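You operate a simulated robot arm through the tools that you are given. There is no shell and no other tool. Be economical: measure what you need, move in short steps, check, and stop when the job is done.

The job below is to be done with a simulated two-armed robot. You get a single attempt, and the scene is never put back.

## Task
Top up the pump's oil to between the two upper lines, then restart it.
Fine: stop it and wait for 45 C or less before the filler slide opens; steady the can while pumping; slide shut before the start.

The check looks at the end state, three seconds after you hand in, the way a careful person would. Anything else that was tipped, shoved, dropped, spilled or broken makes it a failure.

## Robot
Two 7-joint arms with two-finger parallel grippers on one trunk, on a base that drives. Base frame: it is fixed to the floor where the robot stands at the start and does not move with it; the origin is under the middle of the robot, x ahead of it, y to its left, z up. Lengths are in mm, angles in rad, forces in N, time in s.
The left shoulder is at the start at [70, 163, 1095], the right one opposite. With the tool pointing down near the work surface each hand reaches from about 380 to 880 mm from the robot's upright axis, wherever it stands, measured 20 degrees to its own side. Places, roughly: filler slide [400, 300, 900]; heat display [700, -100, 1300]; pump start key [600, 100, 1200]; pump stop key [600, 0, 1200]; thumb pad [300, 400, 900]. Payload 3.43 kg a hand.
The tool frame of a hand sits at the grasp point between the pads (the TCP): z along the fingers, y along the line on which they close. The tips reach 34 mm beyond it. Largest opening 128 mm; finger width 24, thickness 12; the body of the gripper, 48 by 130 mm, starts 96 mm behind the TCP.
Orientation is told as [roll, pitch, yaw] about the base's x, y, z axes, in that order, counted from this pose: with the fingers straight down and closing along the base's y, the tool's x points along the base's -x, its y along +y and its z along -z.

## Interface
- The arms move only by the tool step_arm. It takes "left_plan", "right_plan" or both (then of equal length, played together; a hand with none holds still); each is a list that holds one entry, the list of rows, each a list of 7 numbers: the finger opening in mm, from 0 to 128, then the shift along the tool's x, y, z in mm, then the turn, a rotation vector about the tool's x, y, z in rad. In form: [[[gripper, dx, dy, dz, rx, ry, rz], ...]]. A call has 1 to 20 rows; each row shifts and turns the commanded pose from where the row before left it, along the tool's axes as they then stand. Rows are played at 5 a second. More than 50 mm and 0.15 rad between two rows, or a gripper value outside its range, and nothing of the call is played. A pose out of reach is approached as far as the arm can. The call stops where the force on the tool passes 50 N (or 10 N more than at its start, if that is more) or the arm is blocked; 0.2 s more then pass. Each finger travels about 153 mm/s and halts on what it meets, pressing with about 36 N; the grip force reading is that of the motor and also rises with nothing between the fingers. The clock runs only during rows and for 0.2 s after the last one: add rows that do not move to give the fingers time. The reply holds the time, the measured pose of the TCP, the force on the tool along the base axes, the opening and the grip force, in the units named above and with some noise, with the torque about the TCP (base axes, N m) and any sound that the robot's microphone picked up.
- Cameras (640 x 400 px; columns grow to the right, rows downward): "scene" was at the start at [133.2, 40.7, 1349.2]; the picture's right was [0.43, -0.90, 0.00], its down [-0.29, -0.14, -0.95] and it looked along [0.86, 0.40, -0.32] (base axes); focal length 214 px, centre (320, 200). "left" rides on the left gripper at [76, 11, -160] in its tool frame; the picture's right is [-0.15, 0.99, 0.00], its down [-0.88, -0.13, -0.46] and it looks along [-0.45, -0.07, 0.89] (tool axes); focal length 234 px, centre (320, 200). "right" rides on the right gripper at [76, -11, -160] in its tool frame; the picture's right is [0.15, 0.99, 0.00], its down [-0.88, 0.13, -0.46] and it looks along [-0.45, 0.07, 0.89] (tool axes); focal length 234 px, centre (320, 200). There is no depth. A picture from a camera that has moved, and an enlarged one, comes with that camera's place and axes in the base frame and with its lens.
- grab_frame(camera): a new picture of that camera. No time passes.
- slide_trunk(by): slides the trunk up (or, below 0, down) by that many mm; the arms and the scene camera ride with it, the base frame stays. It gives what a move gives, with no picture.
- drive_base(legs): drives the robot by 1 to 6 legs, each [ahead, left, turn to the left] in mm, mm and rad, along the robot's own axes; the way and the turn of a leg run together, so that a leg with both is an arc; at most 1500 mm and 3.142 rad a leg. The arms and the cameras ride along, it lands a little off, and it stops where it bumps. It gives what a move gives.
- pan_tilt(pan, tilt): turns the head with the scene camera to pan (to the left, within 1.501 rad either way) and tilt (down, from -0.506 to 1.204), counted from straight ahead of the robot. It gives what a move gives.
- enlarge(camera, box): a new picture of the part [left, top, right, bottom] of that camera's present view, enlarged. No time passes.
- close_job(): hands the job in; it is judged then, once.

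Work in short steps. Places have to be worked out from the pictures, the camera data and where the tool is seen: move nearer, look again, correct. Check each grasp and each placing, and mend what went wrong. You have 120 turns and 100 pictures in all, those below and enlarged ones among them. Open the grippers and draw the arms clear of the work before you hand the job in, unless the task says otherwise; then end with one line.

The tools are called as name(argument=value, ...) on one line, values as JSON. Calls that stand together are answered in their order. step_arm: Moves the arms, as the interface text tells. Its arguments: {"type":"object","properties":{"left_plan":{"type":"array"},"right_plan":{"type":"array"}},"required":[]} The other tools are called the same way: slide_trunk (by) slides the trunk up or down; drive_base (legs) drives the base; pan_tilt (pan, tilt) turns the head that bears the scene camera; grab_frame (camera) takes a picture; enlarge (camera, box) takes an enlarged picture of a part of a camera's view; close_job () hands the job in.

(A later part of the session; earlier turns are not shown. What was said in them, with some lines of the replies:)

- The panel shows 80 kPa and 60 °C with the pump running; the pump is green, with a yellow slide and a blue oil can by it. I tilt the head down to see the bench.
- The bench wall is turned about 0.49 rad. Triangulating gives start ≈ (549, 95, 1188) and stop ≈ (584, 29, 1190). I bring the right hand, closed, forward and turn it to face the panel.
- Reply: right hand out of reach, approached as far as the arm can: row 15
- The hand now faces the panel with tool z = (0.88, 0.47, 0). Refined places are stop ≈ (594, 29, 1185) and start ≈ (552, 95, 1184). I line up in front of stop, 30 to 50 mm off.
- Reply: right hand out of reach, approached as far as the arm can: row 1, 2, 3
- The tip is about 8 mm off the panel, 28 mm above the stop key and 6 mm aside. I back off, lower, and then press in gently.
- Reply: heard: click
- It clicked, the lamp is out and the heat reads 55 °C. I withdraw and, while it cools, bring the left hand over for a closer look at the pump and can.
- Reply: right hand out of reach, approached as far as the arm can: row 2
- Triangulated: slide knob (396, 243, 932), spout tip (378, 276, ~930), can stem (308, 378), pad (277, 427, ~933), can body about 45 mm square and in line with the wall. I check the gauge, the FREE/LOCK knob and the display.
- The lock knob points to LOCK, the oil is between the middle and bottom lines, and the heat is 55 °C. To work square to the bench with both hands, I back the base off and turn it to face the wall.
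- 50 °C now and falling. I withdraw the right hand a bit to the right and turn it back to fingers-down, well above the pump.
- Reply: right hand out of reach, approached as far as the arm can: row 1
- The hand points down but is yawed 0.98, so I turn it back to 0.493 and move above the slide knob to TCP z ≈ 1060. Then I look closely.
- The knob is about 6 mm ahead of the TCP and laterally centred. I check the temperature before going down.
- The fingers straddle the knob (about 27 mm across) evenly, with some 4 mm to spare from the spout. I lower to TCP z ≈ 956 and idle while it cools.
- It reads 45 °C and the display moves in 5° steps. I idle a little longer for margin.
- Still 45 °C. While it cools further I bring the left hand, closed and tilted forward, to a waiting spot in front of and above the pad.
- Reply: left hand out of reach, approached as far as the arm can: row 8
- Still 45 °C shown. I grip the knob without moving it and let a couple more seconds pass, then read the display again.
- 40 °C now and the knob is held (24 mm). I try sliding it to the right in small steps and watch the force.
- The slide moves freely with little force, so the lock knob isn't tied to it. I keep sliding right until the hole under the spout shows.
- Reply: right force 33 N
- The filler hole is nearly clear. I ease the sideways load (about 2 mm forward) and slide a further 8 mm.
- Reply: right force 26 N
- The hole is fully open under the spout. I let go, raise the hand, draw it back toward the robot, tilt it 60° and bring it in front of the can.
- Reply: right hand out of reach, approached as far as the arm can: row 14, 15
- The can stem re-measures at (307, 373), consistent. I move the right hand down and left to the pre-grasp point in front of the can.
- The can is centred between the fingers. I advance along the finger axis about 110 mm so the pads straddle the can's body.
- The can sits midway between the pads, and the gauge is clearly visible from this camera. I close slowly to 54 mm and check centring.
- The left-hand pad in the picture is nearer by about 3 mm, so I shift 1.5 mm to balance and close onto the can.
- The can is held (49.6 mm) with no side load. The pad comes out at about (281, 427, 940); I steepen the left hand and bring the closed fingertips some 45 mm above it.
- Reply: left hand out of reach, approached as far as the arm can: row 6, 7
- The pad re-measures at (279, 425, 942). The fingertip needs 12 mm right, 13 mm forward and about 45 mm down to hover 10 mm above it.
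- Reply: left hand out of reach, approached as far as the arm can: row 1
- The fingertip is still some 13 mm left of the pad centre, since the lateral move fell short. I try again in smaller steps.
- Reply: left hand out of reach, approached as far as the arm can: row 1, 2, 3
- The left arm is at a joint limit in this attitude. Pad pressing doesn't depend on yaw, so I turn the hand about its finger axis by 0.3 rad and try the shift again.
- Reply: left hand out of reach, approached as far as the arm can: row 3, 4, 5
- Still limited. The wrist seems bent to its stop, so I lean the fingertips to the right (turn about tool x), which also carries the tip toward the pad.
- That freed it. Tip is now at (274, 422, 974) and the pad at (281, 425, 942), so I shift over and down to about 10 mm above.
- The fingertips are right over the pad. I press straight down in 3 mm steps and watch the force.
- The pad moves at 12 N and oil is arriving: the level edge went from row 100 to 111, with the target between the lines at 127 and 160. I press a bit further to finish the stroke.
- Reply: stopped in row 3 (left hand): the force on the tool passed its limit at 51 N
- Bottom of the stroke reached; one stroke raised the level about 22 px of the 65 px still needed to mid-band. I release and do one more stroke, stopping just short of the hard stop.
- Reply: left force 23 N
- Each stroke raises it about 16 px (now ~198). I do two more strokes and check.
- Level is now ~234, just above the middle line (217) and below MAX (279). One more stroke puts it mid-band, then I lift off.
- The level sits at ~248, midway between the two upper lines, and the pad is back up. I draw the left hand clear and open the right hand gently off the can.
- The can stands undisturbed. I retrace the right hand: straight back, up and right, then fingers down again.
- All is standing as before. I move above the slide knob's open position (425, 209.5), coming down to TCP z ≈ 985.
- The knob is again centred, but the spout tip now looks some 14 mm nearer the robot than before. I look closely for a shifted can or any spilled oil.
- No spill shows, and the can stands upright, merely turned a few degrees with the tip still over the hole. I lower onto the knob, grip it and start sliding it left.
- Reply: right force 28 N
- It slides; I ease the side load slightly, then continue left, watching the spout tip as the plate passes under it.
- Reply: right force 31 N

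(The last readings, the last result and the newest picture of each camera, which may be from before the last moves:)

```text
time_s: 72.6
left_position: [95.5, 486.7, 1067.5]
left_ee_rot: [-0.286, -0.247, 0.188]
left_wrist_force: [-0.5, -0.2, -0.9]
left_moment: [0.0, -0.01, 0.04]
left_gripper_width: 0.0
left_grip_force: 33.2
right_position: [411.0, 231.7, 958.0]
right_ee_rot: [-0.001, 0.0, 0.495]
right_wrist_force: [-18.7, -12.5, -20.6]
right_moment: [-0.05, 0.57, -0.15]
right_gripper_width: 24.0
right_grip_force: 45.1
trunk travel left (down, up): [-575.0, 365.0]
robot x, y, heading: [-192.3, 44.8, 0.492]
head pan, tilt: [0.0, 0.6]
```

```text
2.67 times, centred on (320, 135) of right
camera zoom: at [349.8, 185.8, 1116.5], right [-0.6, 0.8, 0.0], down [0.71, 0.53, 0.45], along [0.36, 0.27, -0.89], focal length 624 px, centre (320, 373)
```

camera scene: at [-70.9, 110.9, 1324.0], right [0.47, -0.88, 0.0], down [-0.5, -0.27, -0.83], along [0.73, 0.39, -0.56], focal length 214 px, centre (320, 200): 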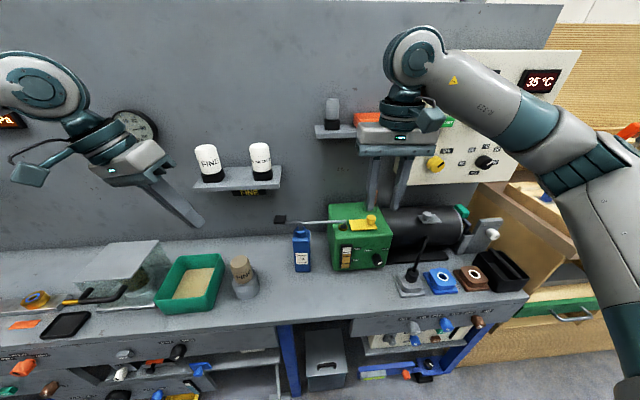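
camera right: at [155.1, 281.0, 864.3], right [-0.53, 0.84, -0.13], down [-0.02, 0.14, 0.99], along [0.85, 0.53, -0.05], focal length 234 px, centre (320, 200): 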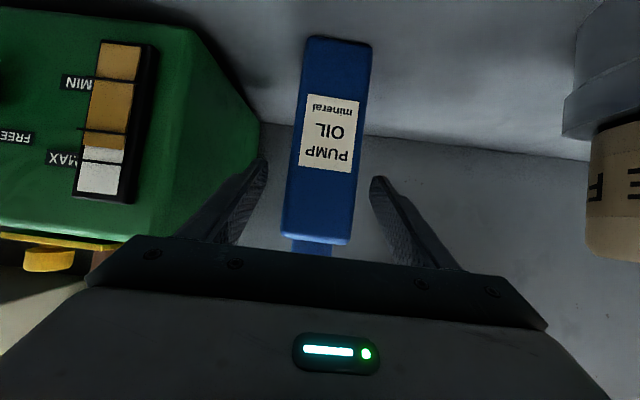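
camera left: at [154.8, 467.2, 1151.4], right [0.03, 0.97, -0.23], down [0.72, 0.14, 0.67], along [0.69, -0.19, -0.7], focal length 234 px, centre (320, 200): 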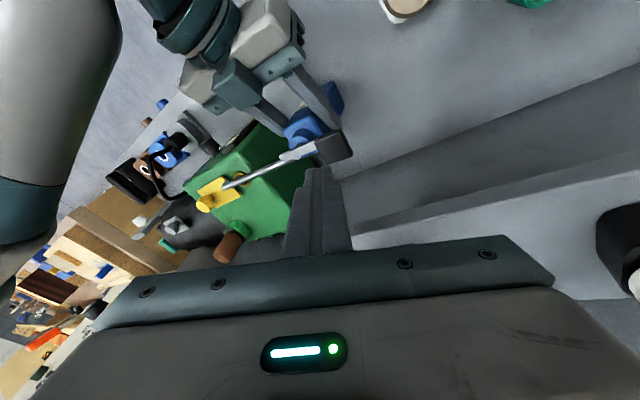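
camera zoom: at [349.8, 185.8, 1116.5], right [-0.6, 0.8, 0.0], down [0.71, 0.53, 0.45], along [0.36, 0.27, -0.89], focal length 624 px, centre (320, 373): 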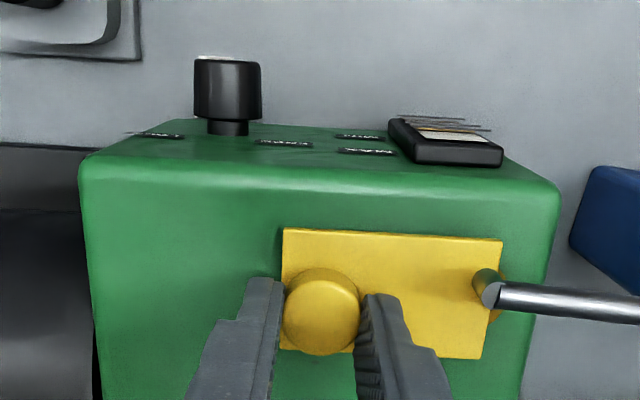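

The plate passes under the spout freely. I finish the remaining ~14 mm to the shut position.

step_arm(right_plan=[[[20, 1, 4, 1, 0, 0, 0], [20, 0, 4, 0, 0, 0, 0], [20, 0, 4, 0, 0, 0, 0], [20, 0, 3, 0, 0, 0, 0], [20, 0, 0, 0, 0, 0, 0]]])

enlarge(camera="right", box=[200, 60, 440, 210])

```text
time_s: 73.8
left_position: [95.4, 486.8, 1069.1]
left_ee_rot: [-0.286, -0.247, 0.188]
left_wrist_force: [-0.6, -0.1, -0.1]
left_moment: [-0.03, 0.0, -0.01]
left_gripper_width: 0.1
left_grip_force: 33.7
right_position: [403.2, 245.0, 956.4]
right_ee_rot: [-0.002, -0.001, 0.495]
right_wrist_force: [-16.1, -13.6, -11.3]
right_moment: [-0.12, 0.58, -0.19]
right_gripper_width: 24.4
right_grip_force: 45.3
trunk travel left (down, up): [-575.0, 365.0]
robot x, y, heading: [-197.0, 45.2, 0.496]
head pan, tilt: [0.0, 0.6]
```

```text
2.67 times, centred on (320, 135) of right
camera zoom: at [341.0, 198.8, 1116.4], right [-0.6, 0.8, 0.0], down [0.71, 0.53, 0.46], along [0.37, 0.27, -0.89], focal length 624 px, centre (320, 373)
```

zoom: 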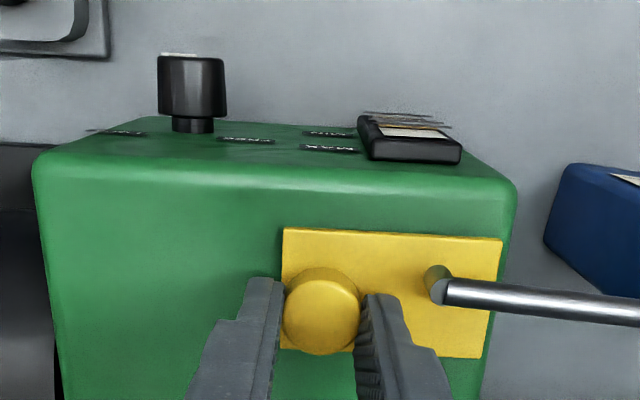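

The view matches the original shut position. I nudge 2 mm more toward the stop, then release and lift.

step_arm(right_plan=[[[20, 0, 2, 0, 0, 0, 0], [20, 0, 0, 0, 0, 0, 0], [36, 0, 0, 0, 0, 0, 0], [36, 0, -0.5, 0, 0, 0, 0], [36, 0, 0, -20, 0, 0, 0], [36, 0, 0, -40, 0, 0, 0], [36, 0, 0, -45, 0, 0, 0], [0, 40, 0, 0, 0, 0, 0], [0, 40, 0, 0, 0, 0, 0], [0, 0, 0, 0, 0, 0, 0]]])

enlarge(camera="scene", box=[260, 150, 420, 280])

```text
time_s: 76.0
left_position: [96.5, 489.1, 1067.5]
left_ee_rot: [-0.286, -0.245, 0.185]
left_wrist_force: [0.2, -0.1, 0.1]
left_moment: [0.0, 0.02, -0.01]
left_gripper_width: 0.1
left_grip_force: 33.2
right_position: [332.5, 208.3, 1061.5]
right_ee_rot: [-0.001, 0.001, 0.493]
right_wrist_force: [-0.2, 0.1, -0.4]
right_moment: [-0.03, 0.03, -0.01]
right_gripper_width: 0.0
right_grip_force: 32.6
trunk travel left (down, up): [-575.0, 365.0]
robot x, y, heading: [-190.2, 44.0, 0.495]
head pan, tilt: [0.0, 0.6]
```

```text
3.08 times, centred on (340, 215) of scene
camera zoom: at [-69.7, 111.6, 1323.8], right [0.47, -0.88, 0.0], down [-0.5, -0.27, -0.82], along [0.73, 0.39, -0.57], focal length 660 px, centre (258, 154)
```

zoom: 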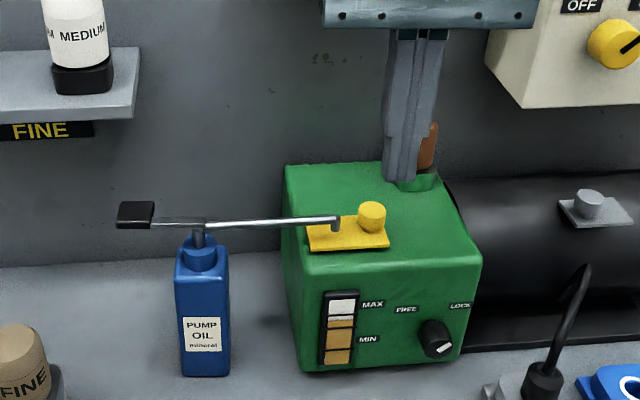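

The slide is shut and the oil level is between the two upper lines. Start is at about (557, 100, 1185); I bring the closed right hand in front of it and turn it to face the panel.

step_arm(right_plan=[[[0, 0, 0, -41, 0, 0, 0], [0, 0, -20, -41, 0, 0, 0], [0, 0, -36, -30, 0, 0, 0], [0, 0, -36, -12, 0, 0, 0], [0, 0, -36, 0, 0, -0.1428, 0], [0, 0, -36, 0, 0, -0.1428, 0], [0, 0, -38, 0, 0, -0.1428, 0], [0, 0, 0, 0, 0, -0.1428, 0], [0, 0, 0, 0, 0, -0.1428, 0], [0, 0, 0, 0, 0, -0.1428, 0], [0, 0, 0, 0, 0, -0.1428, 0], [0, 0, 0, 0, 0, -0.1428, 0], [0, 0, 0, 0, 0, -0.1428, 0], [0, 0, 0, 0, 0, -0.1428, 0], [0, 0, 0, 0, 0, -0.1428, 0], [0, 0, 0, 0, 0, 0, 0]]])

grab_frame(camera="right")

grab_frame(camera="scene")

```text
time_s: 79.4
left_position: [94.9, 488.1, 1067.1]
left_ee_rot: [-0.287, -0.246, 0.188]
left_wrist_force: [0.2, 0.6, -0.1]
left_moment: [0.0, -0.06, 0.03]
left_gripper_width: 0.1
left_grip_force: 32.9
right_position: [473.7, 42.8, 1209.6]
right_ee_rot: [-1.264, -1.565, 1.758]
right_wrist_force: [-0.5, -0.3, -0.7]
right_moment: [0.01, -0.02, -0.04]
right_gripper_width: 0.1
right_grip_force: 32.7
right hand out of reach, approached as far as the arm can: row 13, 14, 15
trunk travel left (down, up): [-575.0, 365.0]
robot x, y, heading: [-192.9, 43.4, 0.491]
head pan, tilt: [0.0, 0.6]
```

```text
29 pictures are left
camera right: at [339.2, -44.4, 1134.5], right [-0.47, 0.87, -0.15], down [-0.46, -0.1, 0.88], along [0.75, 0.48, 0.45], focal length 234 px, centre (320, 200)
```

right: 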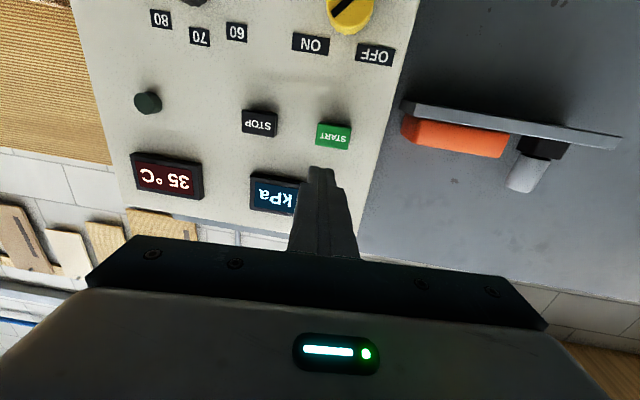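

```text
28 pictures are left
camera scene: at [-70.6, 111.4, 1323.9], right [0.47, -0.88, 0.0], down [-0.5, -0.27, -0.83], along [0.73, 0.39, -0.56], focal length 214 px, centre (320, 200)
```

scene: 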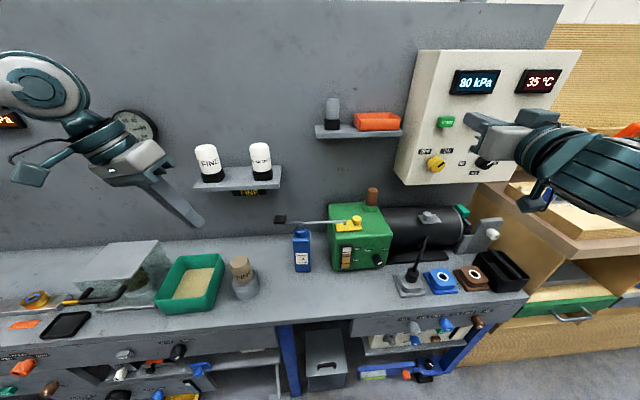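

The start key measures (557, 98, 1185): 9 mm left, 25 mm lower and 65 mm ahead of the tip. I line up and press gently.

step_arm(right_plan=[[[0, 12, 5, 0, 0, 0, 0], [0, 12.6, 4, 0, 0, 0, 0], [0, 0, 0, 25, 0, 0, 0], [0, 0, 0, 20, 0, 0, 0], [0, 0, 0, 0, 0, 0, 0]]])

enlarge(camera="right", box=[200, 60, 440, 210])

```text
time_s: 80.6
left_position: [94.8, 487.9, 1065.9]
left_ee_rot: [-0.287, -0.247, 0.185]
left_wrist_force: [-0.2, -0.4, -0.2]
left_moment: [0.0, -0.03, 0.01]
left_gripper_width: 0.0
left_grip_force: 33.0
right_position: [521.2, 71.7, 1189.1]
right_ee_rot: [-0.952, -1.567, 1.446]
right_wrist_force: [0.2, 0.5, -0.1]
right_moment: [0.03, 0.01, 0.0]
right_gripper_width: 0.0
right_grip_force: 32.3
right hand out of reach, approached as far as the arm can: row 1, 2
trunk travel left (down, up): [-575.0, 365.0]
robot x, y, heading: [-190.4, 44.8, 0.495]
head pan, tilt: [0.0, 0.6]
```

```text
2.67 times, centred on (320, 135) of right
camera zoom: at [384.2, -13.9, 1112.7], right [-0.47, 0.87, -0.15], down [-0.46, -0.1, 0.88], along [0.75, 0.48, 0.45], focal length 624 px, centre (320, 373)
```

zoom: 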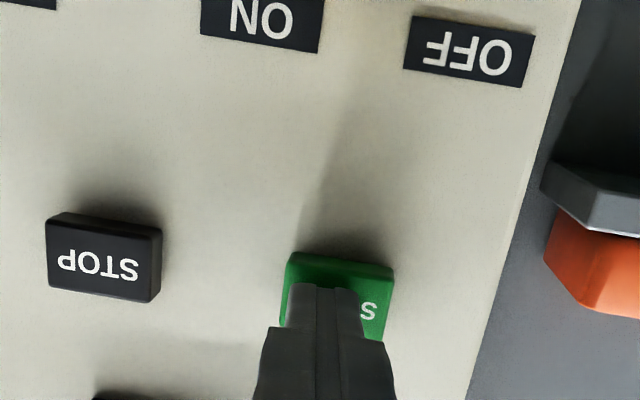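

About 10 mm short of the key and 6 mm aside. I centre and press in.

step_arm(right_plan=[[[0, 3, 5.5, 0, 0, 0, 0], [0, 0, 0, 4, 0, 0, 0], [0, 0, 0, 3, 0, 0, 0], [0, 0, 0, 3, 0, 0, 0], [0, 0, 0, 3, 0, 0, 0], [0, 0, 0, 2, 0, 0, 0], [0, 0, 0, 0, 0, 0, 0]]])

grab_frame(camera="right")

```text
time_s: 82.2
left_position: [92.0, 486.8, 1068.7]
left_ee_rot: [-0.284, -0.25, 0.187]
left_wrist_force: [-0.3, 0.3, -0.5]
left_moment: [0.03, 0.01, 0.02]
left_gripper_width: 0.0
left_grip_force: 33.1
right_position: [526.4, 83.0, 1186.3]
right_ee_rot: [-1.135, -1.567, 1.632]
right_wrist_force: [-33.4, -16.9, -19.7]
right_moment: [-0.4, 0.53, 0.23]
right_gripper_width: 0.0
right_grip_force: 32.8
trunk travel left (down, up): [-575.0, 365.0]
robot x, y, heading: [-192.4, 46.0, 0.497]
head pan, tilt: [0.0, 0.6]
heard: click
```

```text
26 pictures are left
camera right: at [391.1, -3.6, 1111.0], right [-0.47, 0.87, -0.15], down [-0.46, -0.1, 0.88], along [0.75, 0.48, 0.45], focal length 234 px, centre (320, 200)
```

right: 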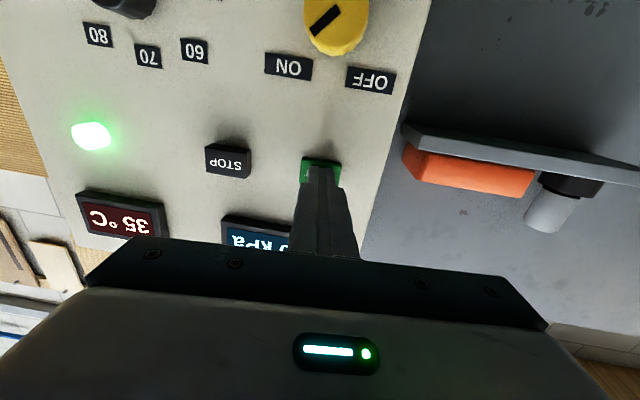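

It clicked and the running lamp is lit. I withdraw the right hand, open both grippers and check the end state.

step_arm(right_plan=[[[0, 0, 0, -25, 0, 0, 0], [0, 0, 0, -30, 0, 0, 0], [0, 0, -20, -30, 0, 0, 0], [60, 0, -20, -30, 0, 0, 0], [60, 0, -20, -20, 0, 0, 0], [60, 0, 0, 0, 0, 0, 0]]], left_plan=[[[0, 0, 0, 0, 0, 0, 0], [0, 0, 20, -20, 0, 0, 0], [20, 0, 20, -20, 0, 0, 0], [60, 0, 0, -20, 0, 0, 0], [60, 0, 0, 0, 0, 0, 0], [60, 0, 0, 0, 0, 0, 0]]])

grab_frame(camera="scene")

enlarge(camera="scene", box=[260, 180, 420, 280])

```text
time_s: 83.6
left_position: [74.5, 540.6, 1110.8]
left_ee_rot: [-0.288, -0.245, 0.187]
left_wrist_force: [0.1, -0.7, -0.1]
left_moment: [-0.02, 0.03, 0.02]
left_gripper_width: 60.1
left_grip_force: 0.0
right_position: [485.2, -28.5, 1201.3]
right_ee_rot: [-0.436, -1.567, 0.933]
right_wrist_force: [0.2, 0.2, -0.1]
right_moment: [0.0, 0.04, 0.01]
right_gripper_width: 59.9
right_grip_force: 0.0
right hand out of reach, approached as far as the arm can: row 3, 4, 5
trunk travel left (down, up): [-575.0, 365.0]
robot x, y, heading: [-195.5, 41.2, 0.498]
head pan, tilt: [0.0, 0.6]
```

```text
25 pictures are left
camera scene: at [-69.6, 111.7, 1323.8], right [0.47, -0.88, 0.0], down [-0.5, -0.27, -0.82], along [0.73, 0.39, -0.57], focal length 214 px, centre (320, 200)
```

scene: 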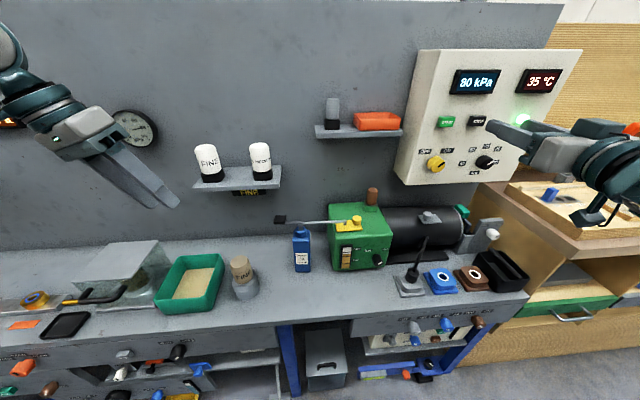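

```text
4.00 times, centred on (340, 230) of scene
camera zoom: at [-69.6, 111.7, 1323.8], right [0.47, -0.88, 0.0], down [-0.5, -0.27, -0.82], along [0.73, 0.39, -0.57], focal length 858 px, centre (240, 80)
```

zoom: 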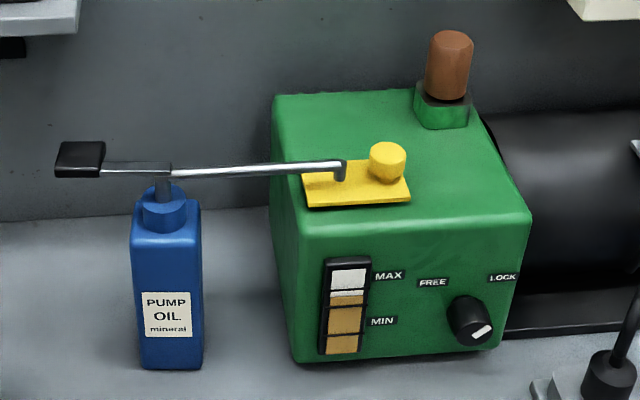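

Everything is in order: pump running, slide shut, level between the two upper lines, can standing. I back the base off a little so both hands are well clear, then hand in.

drive_base(legs=[[-120, 0, 0]])

grab_frame(camera="scene")

```text
time_s: 84.9
left_position: [-30.8, 485.2, 1111.6]
left_ee_rot: [-0.286, -0.245, 0.188]
left_wrist_force: [0.2, 0.2, 0.1]
left_moment: [0.04, 0.03, 0.01]
left_gripper_width: 59.8
left_grip_force: 0.2
right_position: [379.4, -85.1, 1202.0]
right_ee_rot: [-0.582, -1.568, 1.079]
right_wrist_force: [0.8, -0.6, -0.1]
right_moment: [-0.01, -0.02, 0.0]
right_gripper_width: 60.0
right_grip_force: 0.0
trunk travel left (down, up): [-575.0, 365.0]
robot x, y, heading: [-295.0, -9.9, 0.497]
head pan, tilt: [0.0, 0.6]
```

```text
23 pictures are left
camera scene: at [-175.2, 54.6, 1323.9], right [0.48, -0.88, 0.0], down [-0.5, -0.27, -0.83], along [0.73, 0.39, -0.56], focal length 214 px, centre (320, 200)
```

scene: 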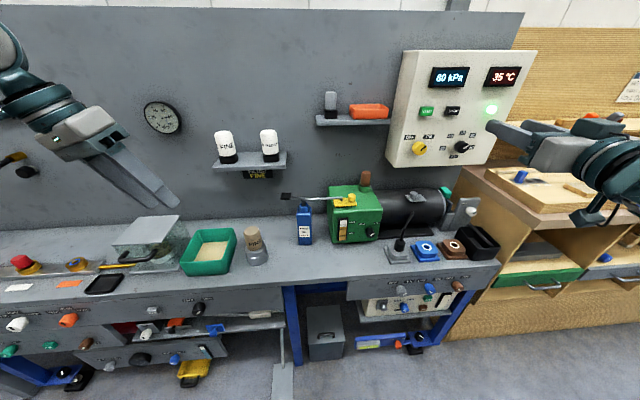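

The lamp is lit and both hands are clear, so I hand the job in.

close_job()

```text
The job is handed in.
```

The pump's oil is topped up to between the two upper lines and it is running again: it was stopped, the filler slide opened at 40 °C, the can held while pumping, and the slide shut before the start. The can ended up turned a few degrees but upright, and I saw no spill.
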